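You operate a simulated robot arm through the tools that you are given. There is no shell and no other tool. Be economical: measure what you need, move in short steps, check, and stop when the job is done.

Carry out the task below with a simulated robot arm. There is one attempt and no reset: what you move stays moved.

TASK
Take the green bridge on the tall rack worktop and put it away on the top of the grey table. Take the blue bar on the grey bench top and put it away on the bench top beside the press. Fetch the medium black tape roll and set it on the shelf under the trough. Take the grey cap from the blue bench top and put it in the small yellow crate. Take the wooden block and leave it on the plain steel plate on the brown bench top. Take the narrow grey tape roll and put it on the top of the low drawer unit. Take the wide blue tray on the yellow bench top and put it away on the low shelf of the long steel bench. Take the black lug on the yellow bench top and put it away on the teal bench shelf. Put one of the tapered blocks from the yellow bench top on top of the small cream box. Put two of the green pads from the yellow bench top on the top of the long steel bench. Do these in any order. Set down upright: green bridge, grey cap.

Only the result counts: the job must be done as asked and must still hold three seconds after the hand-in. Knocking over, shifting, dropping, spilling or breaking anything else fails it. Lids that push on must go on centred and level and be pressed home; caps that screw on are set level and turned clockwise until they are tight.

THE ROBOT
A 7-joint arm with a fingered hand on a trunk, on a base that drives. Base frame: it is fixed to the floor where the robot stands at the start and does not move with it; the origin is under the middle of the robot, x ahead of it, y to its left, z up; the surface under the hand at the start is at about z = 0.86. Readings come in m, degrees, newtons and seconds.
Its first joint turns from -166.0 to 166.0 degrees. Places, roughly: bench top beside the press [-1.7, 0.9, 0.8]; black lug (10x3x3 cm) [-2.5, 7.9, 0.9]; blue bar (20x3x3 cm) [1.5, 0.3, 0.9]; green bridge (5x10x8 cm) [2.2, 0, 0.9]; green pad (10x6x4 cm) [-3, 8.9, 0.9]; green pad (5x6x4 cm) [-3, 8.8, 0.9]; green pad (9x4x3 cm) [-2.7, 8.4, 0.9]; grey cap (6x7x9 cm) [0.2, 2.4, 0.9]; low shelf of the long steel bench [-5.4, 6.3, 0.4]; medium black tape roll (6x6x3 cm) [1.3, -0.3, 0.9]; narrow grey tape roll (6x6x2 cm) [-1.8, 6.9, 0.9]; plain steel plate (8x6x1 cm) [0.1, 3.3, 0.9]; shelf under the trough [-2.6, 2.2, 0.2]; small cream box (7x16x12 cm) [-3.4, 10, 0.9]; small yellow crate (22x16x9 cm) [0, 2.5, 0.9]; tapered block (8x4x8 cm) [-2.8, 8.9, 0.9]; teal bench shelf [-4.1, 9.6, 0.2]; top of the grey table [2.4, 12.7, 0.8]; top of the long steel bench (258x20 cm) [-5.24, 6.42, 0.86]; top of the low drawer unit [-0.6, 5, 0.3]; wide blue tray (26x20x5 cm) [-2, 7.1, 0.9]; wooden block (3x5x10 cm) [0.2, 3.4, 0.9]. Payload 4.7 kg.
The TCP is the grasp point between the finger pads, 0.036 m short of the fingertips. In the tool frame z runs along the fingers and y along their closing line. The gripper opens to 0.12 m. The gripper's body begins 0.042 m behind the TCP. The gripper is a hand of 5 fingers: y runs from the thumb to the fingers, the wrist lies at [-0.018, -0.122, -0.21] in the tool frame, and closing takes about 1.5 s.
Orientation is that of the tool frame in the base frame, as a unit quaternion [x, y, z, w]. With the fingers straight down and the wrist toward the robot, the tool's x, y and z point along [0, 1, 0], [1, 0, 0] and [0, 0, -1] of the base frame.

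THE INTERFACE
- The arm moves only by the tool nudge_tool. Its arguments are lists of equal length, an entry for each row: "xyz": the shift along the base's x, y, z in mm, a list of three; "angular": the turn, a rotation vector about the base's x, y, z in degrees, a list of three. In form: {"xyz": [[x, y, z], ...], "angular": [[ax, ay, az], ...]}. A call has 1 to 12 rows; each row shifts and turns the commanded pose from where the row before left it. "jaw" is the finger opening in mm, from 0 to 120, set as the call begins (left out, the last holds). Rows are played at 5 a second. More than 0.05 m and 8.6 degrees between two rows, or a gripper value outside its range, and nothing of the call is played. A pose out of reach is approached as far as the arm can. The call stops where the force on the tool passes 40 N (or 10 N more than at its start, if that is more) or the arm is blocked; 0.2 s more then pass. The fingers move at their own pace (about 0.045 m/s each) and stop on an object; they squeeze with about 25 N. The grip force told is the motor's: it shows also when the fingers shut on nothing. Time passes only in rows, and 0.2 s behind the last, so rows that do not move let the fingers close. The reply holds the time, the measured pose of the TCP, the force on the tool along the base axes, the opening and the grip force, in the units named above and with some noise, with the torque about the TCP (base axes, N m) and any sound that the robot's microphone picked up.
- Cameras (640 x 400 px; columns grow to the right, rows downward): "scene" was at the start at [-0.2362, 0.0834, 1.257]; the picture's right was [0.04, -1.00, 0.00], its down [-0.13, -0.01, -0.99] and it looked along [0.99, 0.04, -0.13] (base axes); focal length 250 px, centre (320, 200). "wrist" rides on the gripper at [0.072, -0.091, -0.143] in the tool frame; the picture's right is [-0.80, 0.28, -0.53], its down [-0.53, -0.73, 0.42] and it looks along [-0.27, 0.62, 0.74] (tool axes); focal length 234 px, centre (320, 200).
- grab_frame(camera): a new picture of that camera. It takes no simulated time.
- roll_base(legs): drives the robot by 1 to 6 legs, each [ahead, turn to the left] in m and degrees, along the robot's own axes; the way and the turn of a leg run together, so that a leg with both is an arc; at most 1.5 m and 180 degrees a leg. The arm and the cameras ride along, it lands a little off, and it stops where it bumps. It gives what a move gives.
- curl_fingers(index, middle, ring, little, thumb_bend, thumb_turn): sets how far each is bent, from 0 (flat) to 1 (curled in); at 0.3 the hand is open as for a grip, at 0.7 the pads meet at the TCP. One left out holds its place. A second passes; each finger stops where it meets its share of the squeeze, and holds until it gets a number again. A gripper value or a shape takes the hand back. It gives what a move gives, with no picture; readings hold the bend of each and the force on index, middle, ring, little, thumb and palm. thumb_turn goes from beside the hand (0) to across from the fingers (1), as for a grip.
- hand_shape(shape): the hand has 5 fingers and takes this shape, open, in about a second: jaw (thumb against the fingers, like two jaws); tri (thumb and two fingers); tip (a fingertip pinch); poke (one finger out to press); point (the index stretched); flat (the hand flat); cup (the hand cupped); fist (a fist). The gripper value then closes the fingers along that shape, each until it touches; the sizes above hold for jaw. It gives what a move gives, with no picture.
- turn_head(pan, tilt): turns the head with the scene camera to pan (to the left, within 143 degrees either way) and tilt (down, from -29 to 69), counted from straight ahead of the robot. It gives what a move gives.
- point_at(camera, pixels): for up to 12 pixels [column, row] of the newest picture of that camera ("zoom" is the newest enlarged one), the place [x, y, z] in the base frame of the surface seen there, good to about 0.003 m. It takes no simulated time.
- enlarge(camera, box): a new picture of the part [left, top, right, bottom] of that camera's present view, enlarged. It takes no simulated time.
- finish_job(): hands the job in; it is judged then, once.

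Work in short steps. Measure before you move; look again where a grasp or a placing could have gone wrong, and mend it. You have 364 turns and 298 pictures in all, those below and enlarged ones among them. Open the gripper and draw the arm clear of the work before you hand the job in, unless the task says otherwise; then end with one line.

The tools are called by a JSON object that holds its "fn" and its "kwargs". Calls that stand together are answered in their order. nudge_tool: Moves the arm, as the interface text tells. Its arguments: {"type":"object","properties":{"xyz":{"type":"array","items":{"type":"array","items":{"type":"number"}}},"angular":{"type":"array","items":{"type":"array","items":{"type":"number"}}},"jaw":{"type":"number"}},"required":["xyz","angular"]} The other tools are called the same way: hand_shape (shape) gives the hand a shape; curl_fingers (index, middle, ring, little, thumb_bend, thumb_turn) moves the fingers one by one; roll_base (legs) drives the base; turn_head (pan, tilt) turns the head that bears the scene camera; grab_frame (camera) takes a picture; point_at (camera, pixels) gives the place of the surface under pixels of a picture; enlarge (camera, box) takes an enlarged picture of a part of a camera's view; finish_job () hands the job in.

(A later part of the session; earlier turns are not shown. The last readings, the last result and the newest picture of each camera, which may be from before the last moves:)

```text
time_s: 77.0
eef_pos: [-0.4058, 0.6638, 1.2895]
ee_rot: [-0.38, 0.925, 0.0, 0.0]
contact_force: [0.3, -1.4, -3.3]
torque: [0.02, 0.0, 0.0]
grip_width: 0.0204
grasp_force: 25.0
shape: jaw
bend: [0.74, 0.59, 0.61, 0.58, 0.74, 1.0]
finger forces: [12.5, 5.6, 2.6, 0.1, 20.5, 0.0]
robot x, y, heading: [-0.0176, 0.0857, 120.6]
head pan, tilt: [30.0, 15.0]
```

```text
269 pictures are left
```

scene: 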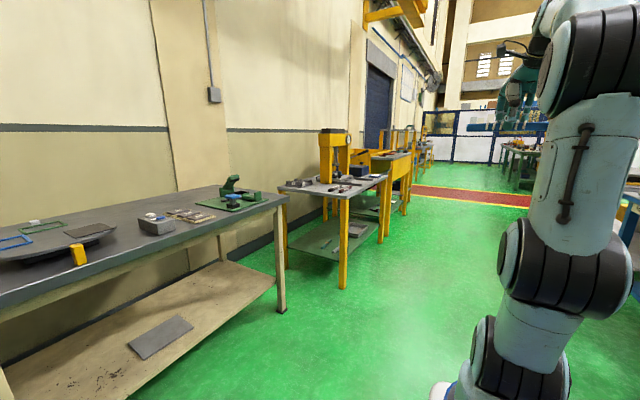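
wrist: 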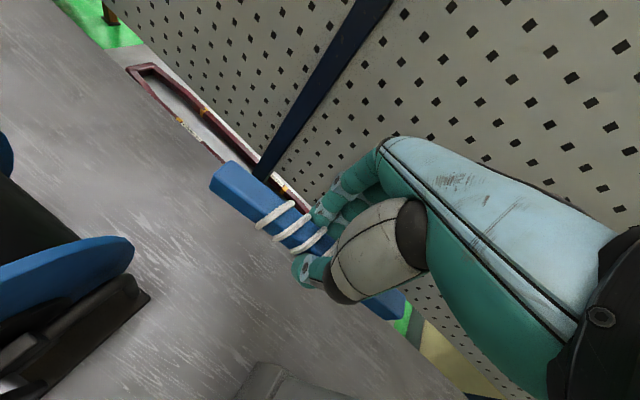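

The press bench is at (335,190). I zoom and measure the top.

{"fn": "enlarge", "kwargs": {"camera": "scene", "box": [250, 120, 430, 232]}}

{"fn": "point_at", "kwargs": {"camera": "zoom", "pixels": [[100, 250], [320, 280], [480, 205], [200, 240], [300, 255], [240, 225], [370, 205], [440, 210], [330, 100], [520, 250]]}}

```text
3.56 times, centred on (340, 176) of scene
```

zoom: 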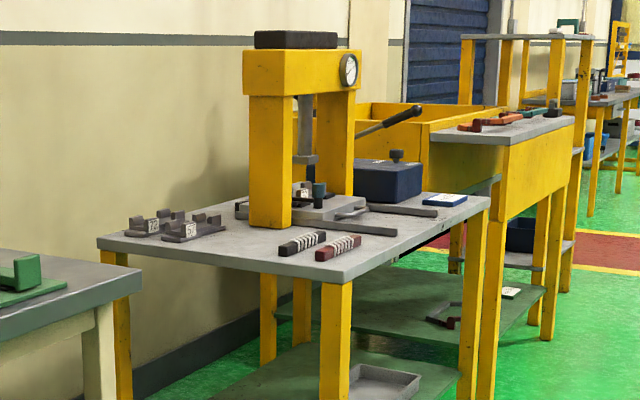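

```text
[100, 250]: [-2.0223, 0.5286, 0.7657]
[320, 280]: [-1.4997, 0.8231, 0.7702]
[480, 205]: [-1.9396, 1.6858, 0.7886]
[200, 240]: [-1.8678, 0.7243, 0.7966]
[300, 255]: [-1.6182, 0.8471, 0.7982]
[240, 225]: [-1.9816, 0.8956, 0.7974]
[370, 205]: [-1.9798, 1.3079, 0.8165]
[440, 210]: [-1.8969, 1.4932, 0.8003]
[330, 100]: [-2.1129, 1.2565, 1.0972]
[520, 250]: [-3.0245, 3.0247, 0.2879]
```

Bench top z≈0.797, near end edge from (-2.02,0.53) to (-1.50,0.82). I drive to about (-1.0,1.2) and face 210°.

{"fn": "roll_base", "kwargs": {"legs": [[0, 9], [1.42, 0], [0, 80]]}}

{"fn": "turn_head", "kwargs": {"pan": 15, "tilt": 25}}

{"fn": "grab_frame", "kwargs": {"camera": "scene"}}

{"fn": "grab_frame", "kwargs": {"camera": "wrist"}}

```text
time_s: 88.0
eef_pos: [-1.4833, 0.7723, 1.2879]
ee_rot: [0.922, -0.386, 0.001, 0.0]
contact_force: [0.3, 0.6, -2.4]
torque: [-0.02, 0.01, -0.01]
grip_width: 0.0202
grasp_force: 24.9
shape: jaw
bend: [0.74, 0.59, 0.61, 0.58, 0.75, 1.0]
finger forces: [12.5, 5.2, 2.4, 0.0, 20.1, 0.1]
robot x, y, heading: [-0.9034, 1.154, -149.3]
head pan, tilt: [30.0, 15.0]
```

```text
time_s: 88.8
eef_pos: [-1.4835, 0.7733, 1.2878]
ee_rot: [0.922, -0.387, 0.0, 0.001]
contact_force: [-0.2, 0.0, -3.9]
torque: [-0.03, 0.02, 0.01]
grip_width: 0.0202
grasp_force: 25.2
shape: jaw
bend: [0.74, 0.59, 0.61, 0.58, 0.75, 1.0]
finger forces: [12.4, 5.4, 2.5, 0.2, 20.2, 0.0]
robot x, y, heading: [-0.9017, 1.1555, -149.3]
head pan, tilt: [15.0, 25.0]
```

```text
267 pictures are left
```

scene: 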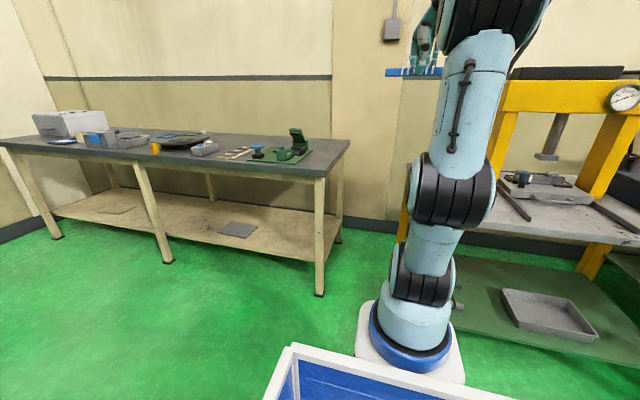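

```text
266 pictures are left
```

wrist: 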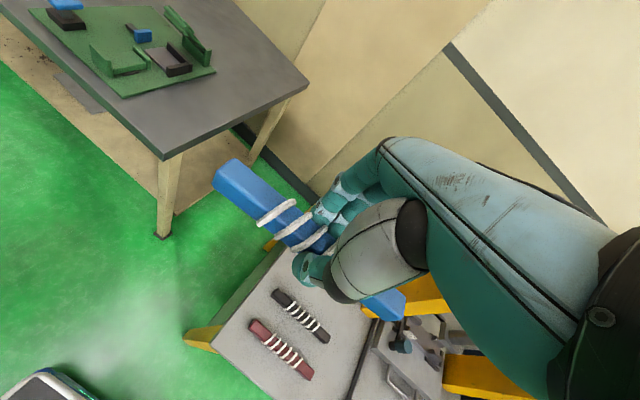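

I measure the table's end edge and the two existing wound bars in the wrist view.

{"fn": "point_at", "kwargs": {"camera": "wrist", "pixels": [[218, 342], [260, 285], [273, 293], [327, 340], [252, 322], [308, 377], [245, 345], [250, 305], [345, 340], [290, 385], [340, 385]]}}

```text
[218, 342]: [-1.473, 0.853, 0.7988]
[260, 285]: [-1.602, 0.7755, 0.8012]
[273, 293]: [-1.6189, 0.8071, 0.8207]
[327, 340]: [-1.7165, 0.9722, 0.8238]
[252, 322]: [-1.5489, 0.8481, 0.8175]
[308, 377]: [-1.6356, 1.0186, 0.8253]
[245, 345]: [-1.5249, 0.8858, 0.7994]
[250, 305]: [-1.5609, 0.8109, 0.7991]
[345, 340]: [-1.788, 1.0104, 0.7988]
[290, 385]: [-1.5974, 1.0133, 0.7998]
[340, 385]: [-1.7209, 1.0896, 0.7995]
```

Two wound bars lie parallel; I'll put the blue bar parallel beside them near (-1.75,0.84). I move over it with −14° yaw, lower to z≈1.1 and look.

{"fn": "nudge_tool", "kwargs": {"xyz": [[-43, 12, 0], [-43, 12, 0], [-43, 12, 0], [-43, 12, 0], [-43, 12, 0], [-43, 12, 0], [0, 0, -45], [0, 0, -45], [0, 0, -45], [0, 0, -45]], "angular": [[0, 0, -2.5], [0, 0, -2.5], [0, 0, -2.5], [0, 0, -2.5], [0, 0, -2.5], [0, 0, -2], [0, 0, 0], [0, 0, 0], [0, 0, 0], [0, 0, 0]]}}

{"fn": "grab_frame", "kwargs": {"camera": "wrist"}}

{"fn": "turn_head", "kwargs": {"pan": -10, "tilt": 20}}

{"fn": "grab_frame", "kwargs": {"camera": "scene"}}

```text
time_s: 91.0
eef_pos: [-1.7425, 0.8456, 1.1076]
ee_rot: [0.866, -0.499, 0.0, 0.001]
contact_force: [1.0, -1.2, -2.1]
torque: [0.0, 0.03, -0.01]
grip_width: 0.0204
grasp_force: 24.9
shape: jaw
bend: [0.74, 0.59, 0.61, 0.58, 0.75, 1.0]
finger forces: [12.6, 5.2, 2.6, 0.1, 20.4, 0.1]
robot x, y, heading: [-0.9048, 1.1575, -149.6]
head pan, tilt: [15.0, 25.0]
```

```text
265 pictures are left
```

wrist: 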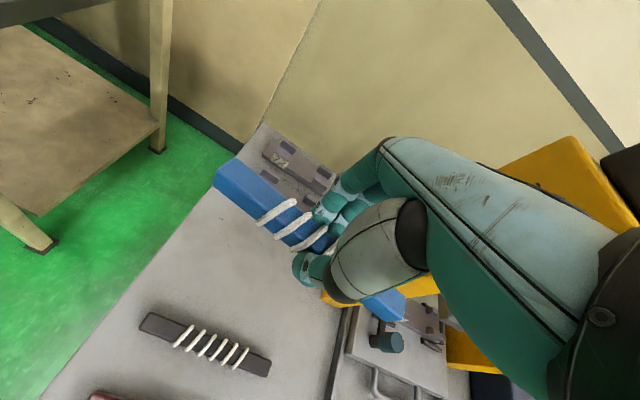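

```text
time_s: 91.9
eef_pos: [-1.7417, 0.8449, 1.1074]
ee_rot: [0.866, -0.5, 0.0, 0.0]
contact_force: [-0.1, -0.8, -3.6]
torque: [-0.01, -0.03, 0.02]
grip_width: 0.0205
grasp_force: 24.9
shape: jaw
bend: [0.74, 0.59, 0.61, 0.58, 0.75, 1.0]
finger forces: [12.5, 5.4, 2.5, 0.0, 20.3, 0.0]
robot x, y, heading: [-0.9056, 1.1562, -149.8]
head pan, tilt: [-10.0, 20.0]
```

```text
264 pictures are left
```

scene: 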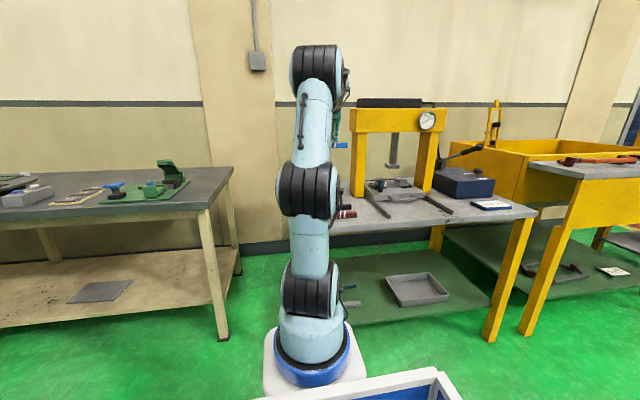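

I measure the clutter around: back items (265,155),(320,185), press plate (352,315), and dark bar (205,345), to confirm the spot is clear.

{"fn": "point_at", "kwargs": {"camera": "wrist", "pixels": [[265, 160], [290, 195], [330, 180], [345, 320], [360, 350], [205, 345], [250, 260], [230, 280], [300, 300], [330, 300]]}}

```text
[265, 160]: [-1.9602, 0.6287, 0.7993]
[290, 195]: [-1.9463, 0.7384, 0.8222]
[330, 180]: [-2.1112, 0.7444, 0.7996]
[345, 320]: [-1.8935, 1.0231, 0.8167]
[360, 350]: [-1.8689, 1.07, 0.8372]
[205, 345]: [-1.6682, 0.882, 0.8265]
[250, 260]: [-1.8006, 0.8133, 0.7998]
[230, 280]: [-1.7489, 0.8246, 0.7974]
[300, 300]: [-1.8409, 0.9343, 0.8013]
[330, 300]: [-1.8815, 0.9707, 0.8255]
```

Spot clear. I shift slightly and lower until the bar rests (TCP z≈0.841).

{"fn": "nudge_tool", "kwargs": {"xyz": [[-10, 17, 0], [0, 0, -45], [0, 0, -45], [0, 0, -45], [0, 0, -45], [0, 0, -45], [0, 0, -25], [0, 0, -8], [0, 0, -6]], "angular": [[0, 0, 0], [0, 0, 0], [0, 0, 0], [0, 0, 0], [0, 0, 0], [0, 0, 0], [0, 0, 0], [0, 0, 0], [0, 0, 0]]}}

{"fn": "grab_frame", "kwargs": {"camera": "wrist"}}

```text
time_s: 93.9
eef_pos: [-1.751, 0.8623, 0.8444]
ee_rot: [0.866, -0.499, -0.001, 0.001]
contact_force: [0.8, 0.2, -2.7]
torque: [0.02, 0.0, -0.02]
grip_width: 0.0203
grasp_force: 24.9
shape: jaw
bend: [0.74, 0.59, 0.61, 0.58, 0.75, 1.0]
finger forces: [12.6, 5.3, 2.6, 0.0, 20.3, 0.0]
robot x, y, heading: [-0.9028, 1.1578, -149.2]
head pan, tilt: [-10.0, 20.0]
```

```text
263 pictures are left
```

wrist: 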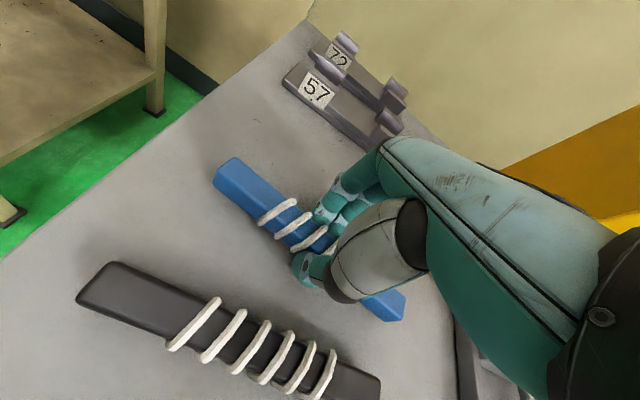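

A few mm from the surface. I go 5 mm lower, open to 55 mm, then rise.

{"fn": "nudge_tool", "kwargs": {"xyz": [[0, 0, -3], [0, 0, -2], [0, 0, 0]], "angular": [[0, 0, 0], [0, 0, 0], [0, 0, 0]]}}

{"fn": "nudge_tool", "kwargs": {"xyz": [[0, 0, 0], [0, 0, 0], [0, 0, 0], [0, 0, 0], [0, 0, 30], [0, 0, 45], [0, 0, 45], [0, 0, 45], [0, 0, 45]], "angular": [[0, 0, 0], [0, 0, 0], [0, 0, 0], [0, 0, 0], [0, 0, 0], [0, 0, 0], [0, 0, 0], [0, 0, 0], [0, 0, 0]], "jaw": 60}}

{"fn": "grab_frame", "kwargs": {"camera": "wrist"}}

```text
time_s: 94.7
eef_pos: [-1.752, 0.8623, 0.8405]
ee_rot: [0.865, -0.501, 0.0, 0.0]
contact_force: [-0.2, 0.1, -3.0]
torque: [0.0, -0.02, -0.02]
grip_width: 0.0202
grasp_force: 25.1
shape: jaw
bend: [0.74, 0.59, 0.61, 0.58, 0.75, 1.0]
finger forces: [12.5, 5.3, 2.4, 0.0, 20.4, 0.0]
robot x, y, heading: [-0.9029, 1.1579, -149.6]
head pan, tilt: [-10.0, 20.0]
```

```text
time_s: 96.7
eef_pos: [-1.7512, 0.8619, 1.0471]
ee_rot: [0.866, -0.5, 0.001, -0.001]
contact_force: [-0.7, 0.7, -0.6]
torque: [-0.02, -0.03, 0.01]
grip_width: 0.0598
grasp_force: 0.1
shape: jaw
bend: [0.74, 0.45, 0.42, 0.41, 0.71, 1.0]
finger forces: [0.0, 0.0, 0.1, 0.0, 0.1, 0.0]
robot x, y, heading: [-0.9066, 1.1588, -149.4]
head pan, tilt: [-10.0, 20.0]
```

```text
262 pictures are left
```

wrist: 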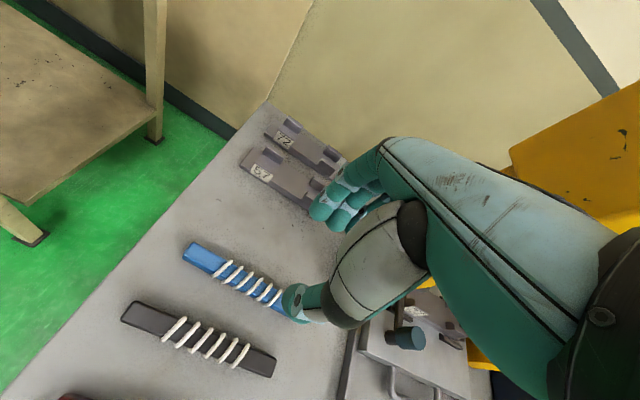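

The bar is placed neatly. While here I look at the trough and the shelf below it (to the right).

{"fn": "nudge_tool", "kwargs": {"xyz": [[30, 15, 45], [30, 15, 45], [30, 15, 45], [40, 20, 30]], "angular": [[0, 0, 0], [0, 0, 0], [0, 0, 0], [0, 0, 0]], "jaw": 120}}

{"fn": "turn_head", "kwargs": {"pan": -50, "tilt": 25}}

{"fn": "grab_frame", "kwargs": {"camera": "scene"}}

```text
refused: row 1 steps farther than a row can; nothing moved
```

```text
time_s: 97.8
eef_pos: [-1.7514, 0.8627, 1.0473]
ee_rot: [0.866, -0.5, 0.0, 0.0]
contact_force: [0.5, -0.3, 0.0]
torque: [0.03, 0.02, -0.01]
grip_width: 0.0597
grasp_force: 0.1
shape: jaw
bend: [0.74, 0.45, 0.42, 0.41, 0.71, 1.0]
finger forces: [0.0, 0.1, 0.0, 0.0, 0.0, 0.0]
robot x, y, heading: [-0.9024, 1.1559, -149.3]
head pan, tilt: [-50.0, 25.0]
```

```text
261 pictures are left
```

scene: 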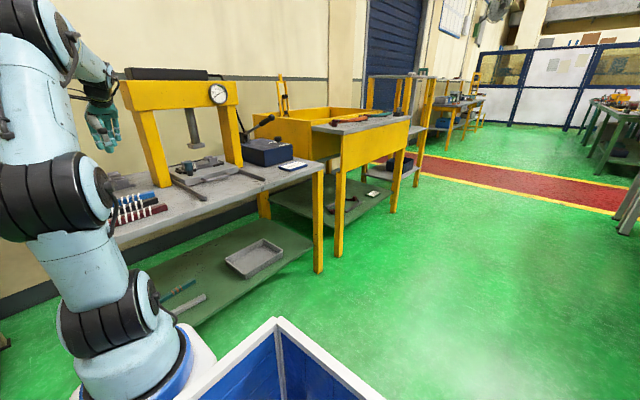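

{"fn": "enlarge", "kwargs": {"camera": "scene", "box": [250, 70, 450, 260]}}

{"fn": "point_at", "kwargs": {"camera": "zoom", "pixels": [[210, 250], [330, 255], [420, 245], [470, 240], [300, 390], [465, 285], [240, 390], [330, 290], [400, 205], [350, 245], [500, 210], [540, 190]]}}

```text
2.11 times, centred on (350, 165) of scene
```

zoom: 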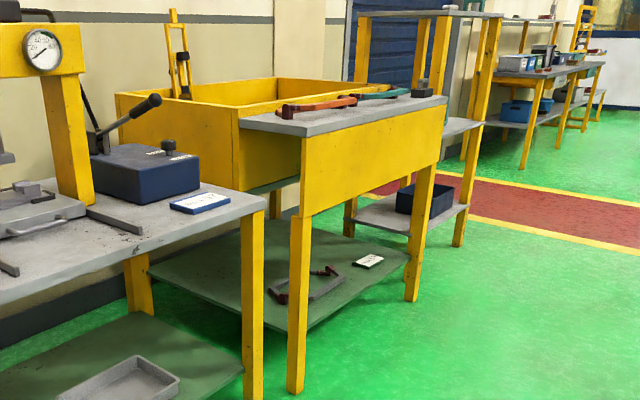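

```text
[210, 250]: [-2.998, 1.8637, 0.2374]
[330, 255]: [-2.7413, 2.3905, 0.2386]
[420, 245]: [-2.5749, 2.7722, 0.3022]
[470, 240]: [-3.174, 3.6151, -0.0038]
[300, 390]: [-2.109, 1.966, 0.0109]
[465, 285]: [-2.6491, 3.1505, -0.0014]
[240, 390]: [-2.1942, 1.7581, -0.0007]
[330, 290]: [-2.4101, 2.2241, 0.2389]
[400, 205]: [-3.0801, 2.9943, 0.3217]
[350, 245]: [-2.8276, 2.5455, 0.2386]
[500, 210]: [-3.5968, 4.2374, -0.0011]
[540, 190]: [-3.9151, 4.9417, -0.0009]
```

Shelf under the trough is z≈0.239, front edge between legs (-2.11,1.97) and (-2.57,2.77). Now I retract the arm and drive back to the grey bench for the tape roll.

{"fn": "nudge_tool", "kwargs": {"xyz": [[0, 0, 48], [0, 0, 48], [0, 0, 48], [40, 24, 10], [40, 24, 10], [40, 24, 0]], "angular": [[0, 0, 0], [0, 0, 0], [0, 0, 0], [0, 0, 0], [0, 0, 0], [0, 0, 0]], "jaw": 120}}

{"fn": "roll_base", "kwargs": {"legs": [[-0.1, 0], [0, 100], [1.2, 0], [1.1, 0], [0, 79]]}}

{"fn": "turn_head", "kwargs": {"pan": -15, "tilt": 25}}

{"fn": "grab_frame", "kwargs": {"camera": "scene"}}

{"fn": "grab_frame", "kwargs": {"camera": "wrist"}}

```text
time_s: 99.2
eef_pos: [-1.6325, 0.9346, 1.2132]
ee_rot: [0.866, -0.5, 0.002, -0.002]
contact_force: [-0.6, -0.2, -1.5]
torque: [-0.02, -0.1, 0.0]
grip_width: 0.1197
grasp_force: 0.1
shape: jaw
bend: [0.3, 0.3, 0.3, 0.3, 0.3, 0.98]
finger forces: [0.1, 0.1, 0.0, 0.1, 0.0, 0.1]
robot x, y, heading: [-0.906, 1.1578, -149.4]
head pan, tilt: [-50.0, 25.0]
```

```text
time_s: 118.8
eef_pos: [1.3936, -0.3476, 1.214]
ee_rot: [0.505, 0.863, -0.001, 0.001]
contact_force: [0.6, 0.0, 0.3]
torque: [-0.01, -0.02, 0.03]
grip_width: 0.1198
grasp_force: 0.1
shape: jaw
bend: [0.3, 0.3, 0.3, 0.3, 0.3, 0.98]
finger forces: [0.0, 0.0, 0.0, 0.1, 0.0, 0.1]
robot x, y, heading: [0.6602, -0.5589, 30.0]
head pan, tilt: [-50.0, 25.0]
```

```text
time_s: 119.8
eef_pos: [1.3919, -0.3463, 1.2135]
ee_rot: [0.505, 0.863, -0.001, 0.0]
contact_force: [0.1, 0.7, 0.5]
torque: [-0.02, 0.01, 0.0]
grip_width: 0.1199
grasp_force: 0.1
shape: jaw
bend: [0.3, 0.3, 0.3, 0.3, 0.3, 0.98]
finger forces: [0.1, 0.1, 0.1, 0.0, 0.1, 0.0]
robot x, y, heading: [0.6609, -0.5579, 30.2]
head pan, tilt: [-15.0, 25.0]
```

```text
259 pictures are left
```

scene: 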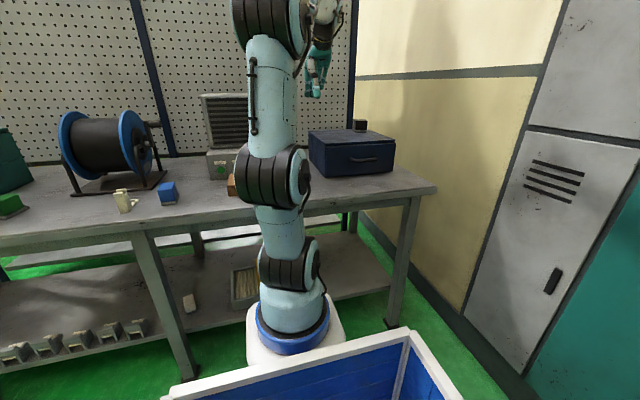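

```text
258 pictures are left
```

wrist: 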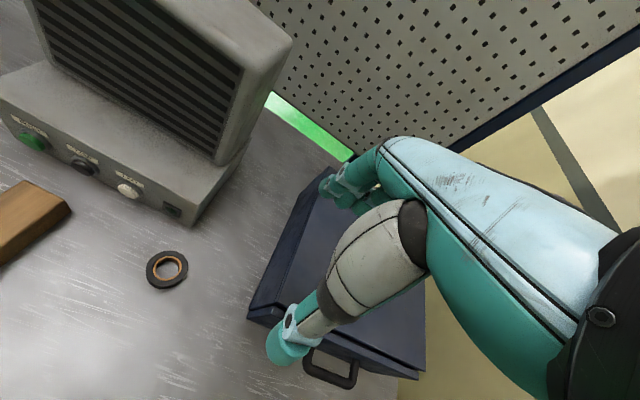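

Tape at wrist (167,270). I measure its rim precisely.

{"fn": "point_at", "kwargs": {"camera": "wrist", "pixels": [[148, 270], [186, 268], [166, 252], [168, 287], [190, 225], [110, 260], [220, 260]]}}

```text
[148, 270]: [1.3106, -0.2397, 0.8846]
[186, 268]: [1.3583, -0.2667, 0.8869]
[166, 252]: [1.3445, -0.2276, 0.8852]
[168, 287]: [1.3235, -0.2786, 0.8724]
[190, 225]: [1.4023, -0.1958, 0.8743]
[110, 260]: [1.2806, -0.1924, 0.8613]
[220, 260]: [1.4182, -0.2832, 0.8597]
```

Tape centre ≈(1.334,-0.250). I move above it, down, with jaw at 85 mm.

{"fn": "nudge_tool", "kwargs": {"xyz": [[-20, 32, 0], [-20, 32, 0], [-18, 32, 0], [0, 0, -45], [0, 0, -45], [0, 0, -45], [0, 0, -45], [0, 0, -45], [0, 0, -40]], "angular": [[0, 0, 0], [0, 0, 0], [0, 0, 0], [0, 0, 0], [0, 0, 0], [0, 0, 0], [0, 0, 0], [0, 0, 0], [0, 0, 0]], "jaw": 85}}

{"fn": "grab_frame", "kwargs": {"camera": "wrist"}}

```text
time_s: 121.8
eef_pos: [1.3351, -0.2532, 0.9502]
ee_rot: [0.505, 0.863, 0.0, 0.0]
contact_force: [0.4, 0.2, 0.7]
torque: [0.01, -0.02, -0.02]
grip_width: 0.0853
grasp_force: 0.0
shape: jaw
bend: [0.27, 0.37, 0.34, 0.35, 0.59, 0.99]
finger forces: [0.0, 0.0, 0.1, 0.0, 0.0, 0.0]
robot x, y, heading: [0.6622, -0.5564, 30.0]
head pan, tilt: [-15.0, 25.0]
```

```text
257 pictures are left
```

wrist: 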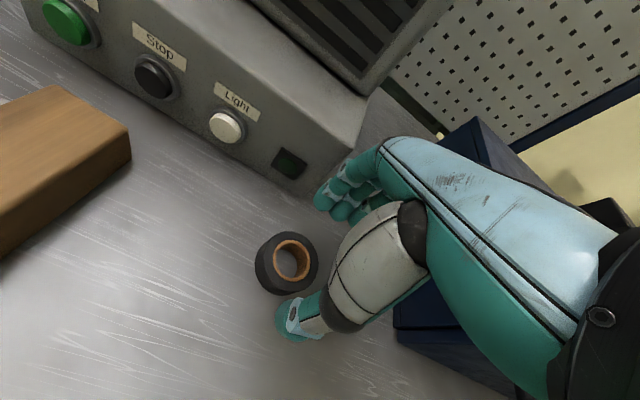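

The projected TCP axis meets the tape at (292,260): aligned. I descend 52 mm and close.

{"fn": "nudge_tool", "kwargs": {"xyz": [[0, 0, -20], [0, 0, -20], [0, 0, -12], [0, 0, 0]], "angular": [[0, 0, 0], [0, 0, 0], [0, 0, 0], [0, 0, 0]]}}

{"fn": "nudge_tool", "kwargs": {"xyz": [[0, 0, 0], [0, 0, 0], [0, 0, 0], [0, 0, 0], [0, 0, 0], [0, 0, 0], [0, 0, 0]], "angular": [[0, 0, 0], [0, 0, 0], [0, 0, 0], [0, 0, 0], [0, 0, 0], [0, 0, 0], [0, 0, 0]], "jaw": 0}}

{"fn": "grab_frame", "kwargs": {"camera": "wrist"}}

```text
time_s: 122.8
eef_pos: [1.3339, -0.2522, 0.8969]
ee_rot: [0.506, 0.862, 0.0, 0.0]
contact_force: [0.0, -0.4, 0.0]
torque: [0.01, 0.0, 0.01]
grip_width: 0.0852
grasp_force: 0.0
shape: jaw
bend: [0.27, 0.37, 0.34, 0.35, 0.59, 0.99]
finger forces: [0.0, 0.0, 0.0, 0.0, 0.1, 0.0]
robot x, y, heading: [0.6625, -0.5633, 29.8]
head pan, tilt: [-15.0, 25.0]
```

```text
time_s: 124.5
eef_pos: [1.3347, -0.252, 0.898]
ee_rot: [0.506, 0.863, 0.0, 0.001]
contact_force: [-0.9, 0.6, -0.4]
torque: [-0.03, -0.04, 0.01]
grip_width: 0.0522
grasp_force: 25.1
shape: jaw
bend: [0.74, 0.48, 0.5, 0.47, 0.73, 1.0]
finger forces: [13.4, 7.6, 0.0, 0.0, 21.3, 0.1]
robot x, y, heading: [0.6594, -0.5555, 30.0]
head pan, tilt: [-15.0, 25.0]
```

```text
256 pictures are left
```

wrist: 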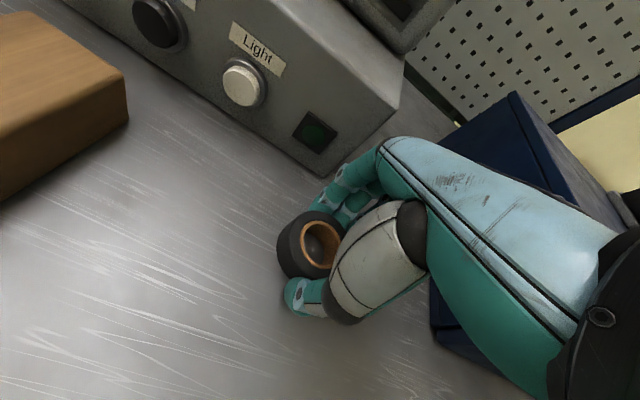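

Tape gripped (25 N). I lift, retract, and drive along the corridor to the trough.

{"fn": "nudge_tool", "kwargs": {"xyz": [[0, 0, 45], [0, 0, 45], [0, 0, 45], [0, 0, 45], [-30, -17, 35], [-35, -20, 20], [-35, -20, 0], [-35, -20, 0]], "angular": [[0, 0, 0], [0, 0, 0], [0, 0, 0], [0, 0, 0], [0, 0, 0], [0, 0, 0], [0, 0, 0], [0, 0, 0]]}}

{"fn": "roll_base", "kwargs": {"legs": [[-0.15, 0], [0, 91], [1.3, 0], [1.3, 0], [0.9, 0]]}}

{"fn": "turn_head", "kwargs": {"pan": 50, "tilt": 30}}

{"fn": "grab_frame", "kwargs": {"camera": "scene"}}

```text
time_s: 126.2
eef_pos: [1.1987, -0.3302, 1.1311]
ee_rot: [0.505, 0.863, 0.0, -0.002]
contact_force: [-0.1, 0.0, -1.4]
torque: [0.0, 0.04, 0.01]
grip_width: 0.0521
grasp_force: 25.4
shape: jaw
bend: [0.74, 0.48, 0.5, 0.47, 0.73, 1.0]
finger forces: [13.7, 7.4, 0.1, 0.1, 21.5, 0.0]
robot x, y, heading: [0.6637, -0.5592, 29.6]
head pan, tilt: [-15.0, 25.0]
```

```text
time_s: 148.0
eef_pos: [-1.3504, 2.9784, 1.1331]
ee_rot: [-0.232, 0.973, -0.001, 0.0]
contact_force: [1.4, 0.4, -1.1]
torque: [0.01, 0.01, -0.02]
grip_width: 0.0518
grasp_force: 24.7
shape: jaw
bend: [0.74, 0.48, 0.5, 0.47, 0.73, 1.0]
finger forces: [13.3, 7.2, 0.0, 0.1, 21.0, 0.0]
robot x, y, heading: [-1.1462, 2.4293, 117.4]
head pan, tilt: [-15.0, 25.0]
```

```text
time_s: 149.4
eef_pos: [-1.3492, 2.9773, 1.1328]
ee_rot: [-0.232, 0.973, 0.0, 0.0]
contact_force: [0.1, -0.5, -1.4]
torque: [0.01, 0.02, 0.05]
grip_width: 0.0517
grasp_force: 24.4
shape: jaw
bend: [0.74, 0.48, 0.5, 0.47, 0.73, 1.0]
finger forces: [13.4, 7.3, 0.0, 0.0, 21.0, 0.1]
robot x, y, heading: [-1.1458, 2.4311, 117.3]
head pan, tilt: [50.0, 30.0]
```

```text
255 pictures are left
```

scene: 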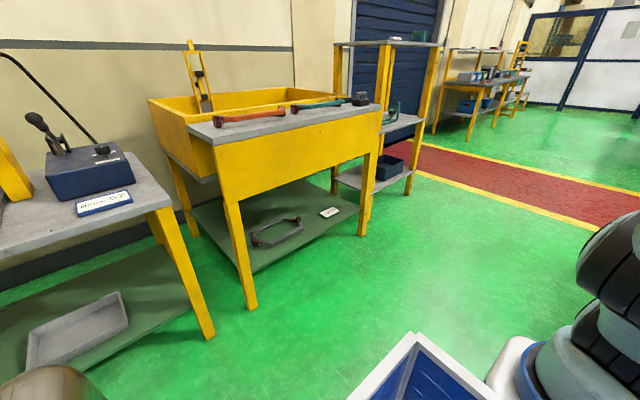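

I measure shelf corners, free spots, and apron bottom.

{"fn": "point_at", "kwargs": {"camera": "scene", "pixels": [[240, 262], [352, 212], [318, 228], [302, 222], [330, 212], [225, 198], [300, 175], [365, 150], [290, 238], [215, 215], [250, 308], [270, 200]]}}

```text
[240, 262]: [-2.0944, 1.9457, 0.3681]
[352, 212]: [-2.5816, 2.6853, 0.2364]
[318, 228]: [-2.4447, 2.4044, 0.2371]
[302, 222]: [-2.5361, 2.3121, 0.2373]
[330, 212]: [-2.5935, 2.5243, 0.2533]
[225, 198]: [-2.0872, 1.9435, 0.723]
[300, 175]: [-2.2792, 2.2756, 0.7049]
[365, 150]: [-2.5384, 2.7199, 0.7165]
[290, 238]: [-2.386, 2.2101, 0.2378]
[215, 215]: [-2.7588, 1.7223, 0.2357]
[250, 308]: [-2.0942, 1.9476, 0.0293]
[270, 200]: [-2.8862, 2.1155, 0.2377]
```

Shelf z 0.237; apron bottom ≈0.70, so there's 0.46 m clearance. I'll place at (-2.44,2.41). Drive to (-1.70,2.84) facing 210°.

{"fn": "roll_base", "kwargs": {"legs": [[0, 27], [0.68, 0], [0, 66]]}}

{"fn": "turn_head", "kwargs": {"pan": 10, "tilt": 35}}

{"fn": "grab_frame", "kwargs": {"camera": "scene"}}

```text
time_s: 157.3
eef_pos: [-2.219, 2.5718, 1.1334]
ee_rot: [0.869, -0.495, 0.0, 0.0]
contact_force: [-0.7, 0.3, -1.1]
torque: [0.02, 0.0, -0.01]
grip_width: 0.0515
grasp_force: 25.0
shape: jaw
bend: [0.74, 0.48, 0.5, 0.47, 0.73, 1.0]
finger forces: [13.2, 7.1, 0.1, 0.0, 20.7, 0.0]
robot x, y, heading: [-1.6846, 2.8151, -148.7]
head pan, tilt: [50.0, 30.0]
```

```text
time_s: 158.4
eef_pos: [-2.2194, 2.5718, 1.1329]
ee_rot: [0.869, -0.495, 0.0, 0.001]
contact_force: [0.8, -0.7, -0.3]
torque: [-0.03, -0.01, -0.02]
grip_width: 0.0513
grasp_force: 25.2
shape: jaw
bend: [0.74, 0.48, 0.5, 0.47, 0.73, 1.0]
finger forces: [13.2, 7.2, 0.0, 0.0, 20.7, 0.0]
robot x, y, heading: [-1.6898, 2.8171, -148.6]
head pan, tilt: [10.0, 35.0]
```

```text
254 pictures are left
```

scene: 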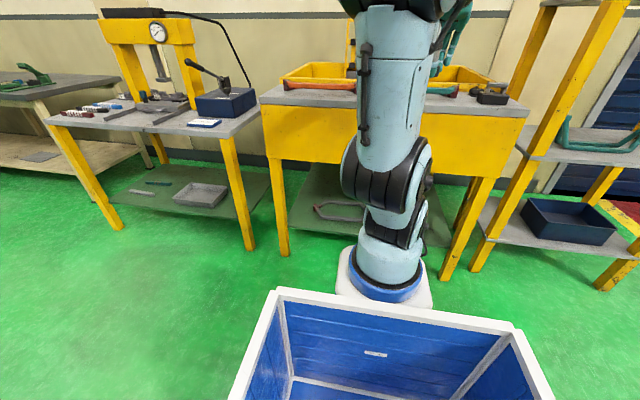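

I need more room: back 0.12, extend the hand 0.1, then descend vertically in front of the apron.

{"fn": "roll_base", "kwargs": {"legs": [[-0.12, 0]]}}

{"fn": "nudge_tool", "kwargs": {"xyz": [[-42, -25, 0], [-42, -25, 0], [0, 0, -48], [0, 0, -48], [0, 0, -48], [0, 0, -48], [0, 0, -48], [0, 0, -48], [0, 0, -48], [0, 0, -48], [0, 0, -48], [0, 0, -48]], "angular": [[0, 0, 0], [0, 0, 0], [0, 0, 0], [0, 0, 0], [0, 0, 0], [0, 0, 0], [0, 0, 0], [0, 0, 0], [0, 0, 0], [0, 0, 0], [0, 0, 0], [0, 0, 0]]}}

{"fn": "grab_frame", "kwargs": {"camera": "scene"}}

{"fn": "grab_frame", "kwargs": {"camera": "wrist"}}

```text
time_s: 159.6
eef_pos: [-2.1155, 2.6335, 1.1322]
ee_rot: [0.87, -0.493, 0.0, -0.001]
contact_force: [0.8, -0.2, -0.4]
torque: [0.02, 0.0, 0.02]
grip_width: 0.0513
grasp_force: 25.1
shape: jaw
bend: [0.74, 0.48, 0.5, 0.47, 0.73, 1.0]
finger forces: [13.3, 7.3, 0.1, 0.1, 20.8, 0.1]
robot x, y, heading: [-1.5835, 2.8742, -148.9]
head pan, tilt: [10.0, 35.0]
```

```text
time_s: 162.2
eef_pos: [-2.1999, 2.5842, 0.6545]
ee_rot: [0.87, -0.494, 0.0, 0.001]
contact_force: [0.1, -0.1, 0.8]
torque: [-0.02, -0.03, 0.0]
grip_width: 0.0514
grasp_force: 25.1
shape: jaw
bend: [0.74, 0.48, 0.5, 0.47, 0.73, 1.0]
finger forces: [13.2, 7.3, 0.0, 0.0, 20.7, 0.1]
robot x, y, heading: [-1.5851, 2.8766, -148.8]
head pan, tilt: [10.0, 35.0]
```

```text
253 pictures are left
```

scene: 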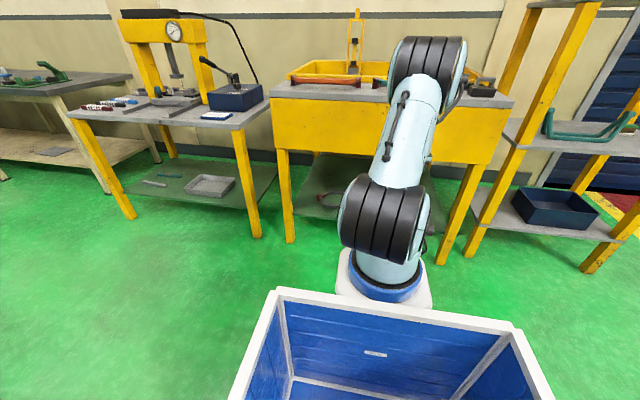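

```text
252 pictures are left
```

wrist: 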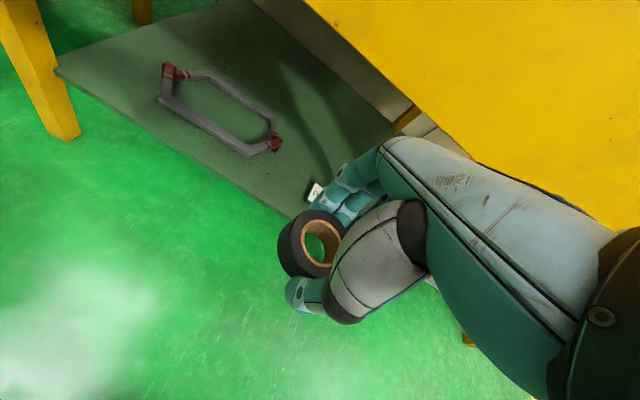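

Clear view of shelf. I measure H-fixture right end (275,145), the card, and the shelf's front edge.

{"fn": "point_at", "kwargs": {"camera": "wrist", "pixels": [[278, 147], [250, 155], [314, 190], [270, 200], [230, 170], [160, 130], [290, 170], [235, 178]]}}

```text
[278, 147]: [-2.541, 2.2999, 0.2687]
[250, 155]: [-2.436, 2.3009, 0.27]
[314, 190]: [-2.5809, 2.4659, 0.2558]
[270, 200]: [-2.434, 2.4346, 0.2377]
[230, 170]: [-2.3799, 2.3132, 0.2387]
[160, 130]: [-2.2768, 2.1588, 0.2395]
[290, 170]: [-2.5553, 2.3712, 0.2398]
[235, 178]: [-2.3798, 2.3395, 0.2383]
```

Target (-2.486,2.421) lies 5 cm in from the edge, clear of both. I descend to z≈0.30, then move in.

{"fn": "nudge_tool", "kwargs": {"xyz": [[0, 0, -45], [0, 0, -45], [0, 0, -45], [0, 0, -45], [0, 0, -45], [0, 0, -45], [0, 0, -45], [0, 0, -30]], "angular": [[0, 0, 0], [0, 0, 0], [0, 0, 0], [0, 0, 0], [0, 0, 0], [0, 0, 0], [0, 0, 0], [0, 0, 0]]}}

{"fn": "nudge_tool", "kwargs": {"xyz": [[-41, -23, 0], [-41, -23, 0], [-41, -23, 0], [-41, -23, 0], [-41, -23, 0], [-41, -23, 0], [-40, -25, 0]], "angular": [[0, 0, 0], [0, 0, 0], [0, 0, 0], [0, 0, 0], [0, 0, 0], [0, 0, 0], [0, 0, 0]]}}

{"fn": "grab_frame", "kwargs": {"camera": "wrist"}}

{"fn": "grab_frame", "kwargs": {"camera": "scene"}}

```text
time_s: 164.0
eef_pos: [-2.2421, 2.5881, 0.3326]
ee_rot: [0.871, -0.492, 0.015, 0.004]
contact_force: [0.2, -0.4, -1.2]
torque: [0.03, -0.05, 0.0]
grip_width: 0.051
grasp_force: 24.5
shape: jaw
bend: [0.74, 0.48, 0.5, 0.47, 0.73, 1.0]
finger forces: [13.2, 7.4, 0.0, 0.0, 20.5, 0.1]
out of reach, approached as far as the arm can: row 5, 6, 7, 8
robot x, y, heading: [-1.5878, 2.8773, -148.8]
head pan, tilt: [10.0, 35.0]
```

```text
time_s: 165.6
eef_pos: [-2.5283, 2.4264, 0.3326]
ee_rot: [0.869, -0.494, 0.0, -0.001]
contact_force: [0.4, 1.1, -0.4]
torque: [-0.02, 0.0, 0.01]
grip_width: 0.0511
grasp_force: 25.2
shape: jaw
bend: [0.74, 0.48, 0.5, 0.47, 0.73, 1.0]
finger forces: [13.1, 7.6, 0.1, 0.0, 20.7, 0.0]
robot x, y, heading: [-1.586, 2.8802, -148.8]
head pan, tilt: [10.0, 35.0]
```

```text
251 pictures are left
```

wrist: 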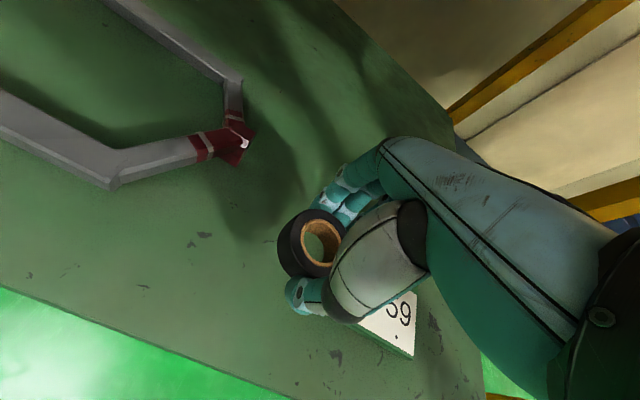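

```text
250 pictures are left
```

scene: 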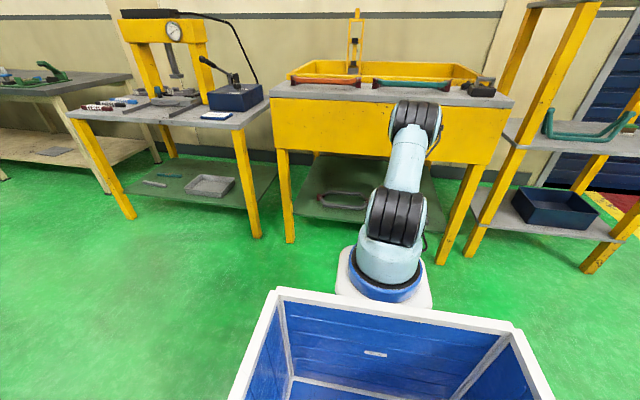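

A bit close to the card; I shift back ~5 cm toward (-2.475,2.40) and then lower to the shelf.

{"fn": "nudge_tool", "kwargs": {"xyz": [[26, -13, 0], [26, -13, 0], [0, 0, -25], [0, 0, -20], [0, 0, -7]], "angular": [[0, 0, 0], [0, 0, 0], [0, 0, 0], [0, 0, 0], [0, 0, 0]]}}

{"fn": "grab_frame", "kwargs": {"camera": "wrist"}}

```text
time_s: 166.8
eef_pos: [-2.4745, 2.399, 0.2794]
ee_rot: [0.869, -0.494, 0.0, -0.001]
contact_force: [-0.7, -0.2, -1.6]
torque: [-0.01, -0.01, 0.0]
grip_width: 0.0511
grasp_force: 24.9
shape: jaw
bend: [0.74, 0.48, 0.5, 0.47, 0.73, 1.0]
finger forces: [13.0, 7.4, 0.0, 0.1, 20.5, 0.0]
robot x, y, heading: [-1.5847, 2.879, -148.9]
head pan, tilt: [10.0, 35.0]
```

```text
249 pictures are left
```

wrist: 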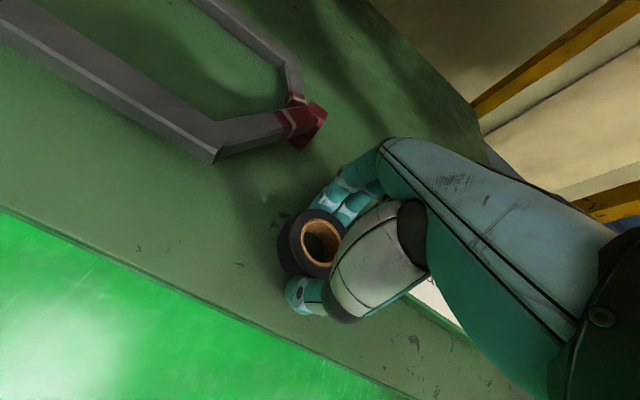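

Over the shelf, clear of the H end. I lower 2 mm, open to 75, and rise.

{"fn": "nudge_tool", "kwargs": {"xyz": [[0, 0, -2], [0, 0, 0]], "angular": [[0, 0, 0], [0, 0, 0]]}}

{"fn": "nudge_tool", "kwargs": {"xyz": [[0, 0, 0], [0, 0, 0], [0, 0, 0], [0, 0, 0], [0, 0, 20], [0, 0, 30], [0, 0, 10], [20, 12, 0]], "angular": [[0, 0, 0], [0, 0, 0], [0, 0, 0], [0, 0, 0], [0, 0, 0], [0, 0, 0], [0, 0, 0], [0, 0, 0]], "jaw": 76}}

{"fn": "grab_frame", "kwargs": {"camera": "wrist"}}

```text
time_s: 167.4
eef_pos: [-2.4753, 2.4003, 0.2776]
ee_rot: [0.87, -0.494, 0.0, 0.0]
contact_force: [0.3, 0.0, -1.5]
torque: [-0.01, 0.04, 0.01]
grip_width: 0.0511
grasp_force: 25.4
shape: jaw
bend: [0.74, 0.48, 0.5, 0.47, 0.73, 1.0]
finger forces: [13.1, 7.4, 0.0, 0.1, 20.6, 0.1]
robot x, y, heading: [-1.5831, 2.8748, -148.7]
head pan, tilt: [10.0, 35.0]
```

```text
time_s: 169.2
eef_pos: [-2.4535, 2.4114, 0.3378]
ee_rot: [0.869, -0.494, 0.0, 0.0]
contact_force: [-0.5, -0.6, -0.6]
torque: [0.02, 0.01, -0.01]
grip_width: 0.0756
grasp_force: 0.0
shape: jaw
bend: [0.28, 0.4, 0.37, 0.4, 0.64, 1.0]
finger forces: [0.1, 0.1, 0.0, 0.1, 0.1, 0.0]
robot x, y, heading: [-1.5872, 2.8763, -148.8]
head pan, tilt: [10.0, 35.0]
```

```text
248 pictures are left
```

wrist: 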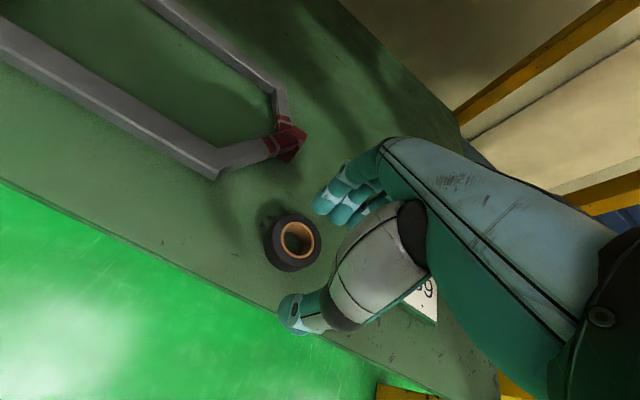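

Tape roll rests flat on the shelf. I back the base out, raise the arm, then drive toward the blue bench.

{"fn": "roll_base", "kwargs": {"legs": [[-0.4, 0]]}}

{"fn": "nudge_tool", "kwargs": {"xyz": [[0, 0, 49], [0, 0, 49], [0, 0, 49], [0, 0, 49], [0, 0, 49], [0, 0, 49], [0, 0, 49], [0, 0, 49], [0, 0, 49], [20, 12, 43], [20, 12, 43], [20, 12, 43]], "angular": [[0, 0, 0], [0, 0, 0], [0, 0, 0], [0, 0, 0], [0, 0, 0], [0, 0, 0], [0, 0, 0], [0, 0, 0], [0, 0, 0], [0, 0, 0], [0, 0, 0], [0, 0, 0]], "jaw": 120}}

{"fn": "nudge_tool", "kwargs": {"xyz": [[35, 21, 28], [35, 21, 28], [35, 21, 28], [35, 21, 28], [0, 0, 45], [0, 0, 45], [0, 0, 45], [0, 0, 45]], "angular": [[0, 0, 0], [0, 0, 0], [0, 0, 0], [0, 0, 0], [0, 0, 0], [0, 0, 0], [0, 0, 0], [0, 0, 0]]}}

{"fn": "roll_base", "kwargs": {"legs": [[0, 85], [1.1, 0], [0, 94]]}}

{"fn": "turn_head", "kwargs": {"pan": 0, "tilt": 15}}

{"fn": "grab_frame", "kwargs": {"camera": "scene"}}

{"fn": "grab_frame", "kwargs": {"camera": "wrist"}}

```text
time_s: 171.7
eef_pos: [-2.1146, 2.6142, 0.3382]
ee_rot: [0.871, -0.491, 0.0, 0.0]
contact_force: [0.8, -0.1, 0.4]
torque: [0.01, 0.01, 0.0]
grip_width: 0.0755
grasp_force: 0.0
shape: jaw
bend: [0.28, 0.4, 0.37, 0.4, 0.64, 1.0]
finger forces: [0.0, 0.1, 0.0, 0.0, 0.0, 0.0]
robot x, y, heading: [-1.2445, 3.0852, -148.6]
head pan, tilt: [10.0, 35.0]
```

```text
time_s: 174.3
eef_pos: [-2.0537, 2.65, 0.9076]
ee_rot: [0.871, -0.492, 0.001, -0.002]
contact_force: [0.4, -0.1, -1.9]
torque: [-0.01, -0.01, -0.01]
grip_width: 0.12
grasp_force: 0.1
shape: jaw
bend: [0.3, 0.3, 0.3, 0.3, 0.3, 0.98]
finger forces: [0.0, 0.1, 0.1, 0.0, 0.1, 0.0]
robot x, y, heading: [-1.2492, 3.0885, -148.4]
head pan, tilt: [10.0, 35.0]
```

```text
time_s: 176.1
eef_pos: [-1.9127, 2.7354, 1.2016]
ee_rot: [0.871, -0.491, 0.0, -0.001]
contact_force: [0.0, 0.3, -1.0]
torque: [0.0, -0.01, 0.01]
grip_width: 0.1199
grasp_force: 0.1
shape: jaw
bend: [0.3, 0.3, 0.3, 0.3, 0.3, 0.98]
finger forces: [0.0, 0.1, 0.0, 0.0, 0.0, 0.1]
robot x, y, heading: [-1.2474, 3.0842, -148.5]
head pan, tilt: [10.0, 35.0]
```

```text
time_s: 178.1
eef_pos: [-1.6229, 2.5504, 1.2428]
ee_rot: [0.96, -0.276, -0.019, 0.054]
contact_force: [-5.4, 1.2, 2.1]
torque: [-0.09, -0.43, 0.12]
grip_width: 0.1197
grasp_force: 0.1
shape: jaw
bend: [0.3, 0.3, 0.3, 0.3, 0.3, 0.98]
finger forces: [0.0, 0.1, 0.0, 0.0, 0.1, 0.0]
robot x, y, heading: [-1.2704, 3.0601, -126.1]
head pan, tilt: [10.0, 35.0]
stopped in leg 1: the robot was blocked; the commanded pose is now the measured one
```

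```text
time_s: 178.9
eef_pos: [-1.6242, 2.5391, 1.2378]
ee_rot: [0.96, -0.274, -0.018, 0.045]
contact_force: [0.2, -0.4, 0.1]
torque: [-0.01, 0.0, 0.0]
grip_width: 0.1202
grasp_force: 0.1
shape: jaw
bend: [0.3, 0.3, 0.3, 0.3, 0.3, 0.98]
finger forces: [0.0, 0.0, 0.1, 0.0, 0.0, 0.1]
robot x, y, heading: [-1.2622, 3.0641, -126.2]
head pan, tilt: [0.0, 15.0]
```

```text
247 pictures are left
```

scene: 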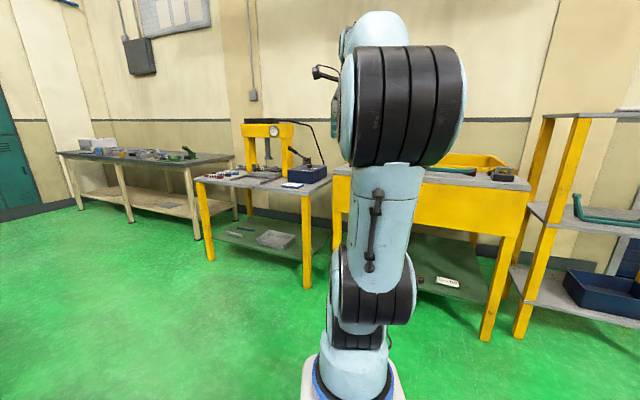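

```text
246 pictures are left
```

wrist: 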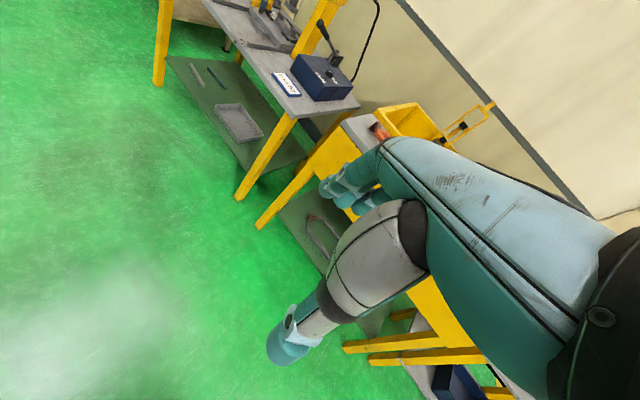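

The base was blocked while turning—its rear probably met the bench behind. I look backward on both sides.

{"fn": "turn_head", "kwargs": {"pan": 130, "tilt": 40}}

{"fn": "grab_frame", "kwargs": {"camera": "scene"}}

{"fn": "turn_head", "kwargs": {"pan": -140, "tilt": 40}}

{"fn": "grab_frame", "kwargs": {"camera": "scene"}}

```text
time_s: 181.1
eef_pos: [-1.6226, 2.5426, 1.2373]
ee_rot: [0.961, -0.273, -0.018, 0.046]
contact_force: [-0.4, -0.4, 0.1]
torque: [0.0, -0.05, 0.02]
grip_width: 0.1201
grasp_force: 0.0
shape: jaw
bend: [0.3, 0.3, 0.3, 0.3, 0.3, 0.98]
finger forces: [0.0, 0.0, 0.1, 0.0, 0.0, 0.0]
robot x, y, heading: [-1.2665, 3.061, -126.4]
head pan, tilt: [130.0, 40.0]
```

```text
245 pictures are left
```

scene: 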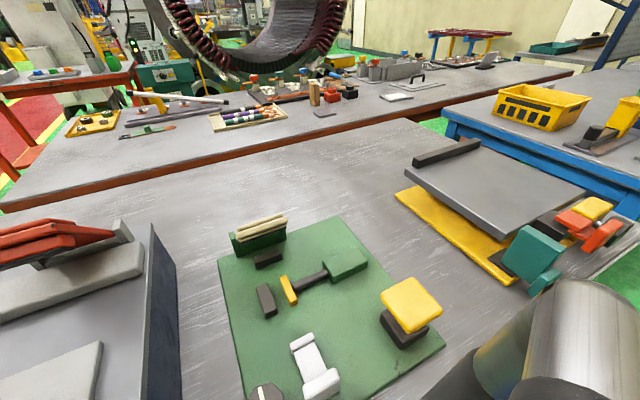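

```text
time_s: 184.8
eef_pos: [-1.6216, 2.5427, 1.2367]
ee_rot: [0.961, -0.273, -0.017, 0.046]
contact_force: [-0.2, -0.5, -0.5]
torque: [0.0, 0.0, 0.0]
grip_width: 0.1201
grasp_force: 0.0
shape: jaw
bend: [0.3, 0.3, 0.3, 0.3, 0.3, 0.98]
finger forces: [0.0, 0.0, 0.1, 0.0, 0.1, 0.1]
robot x, y, heading: [-1.265, 3.0665, -126.7]
head pan, tilt: [-140.0, 40.0]
```

```text
244 pictures are left
```

scene: 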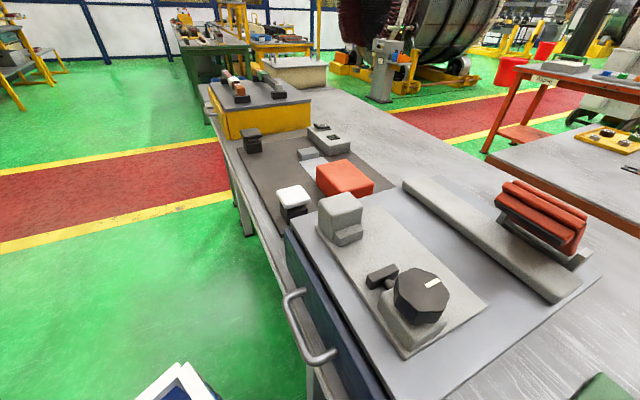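

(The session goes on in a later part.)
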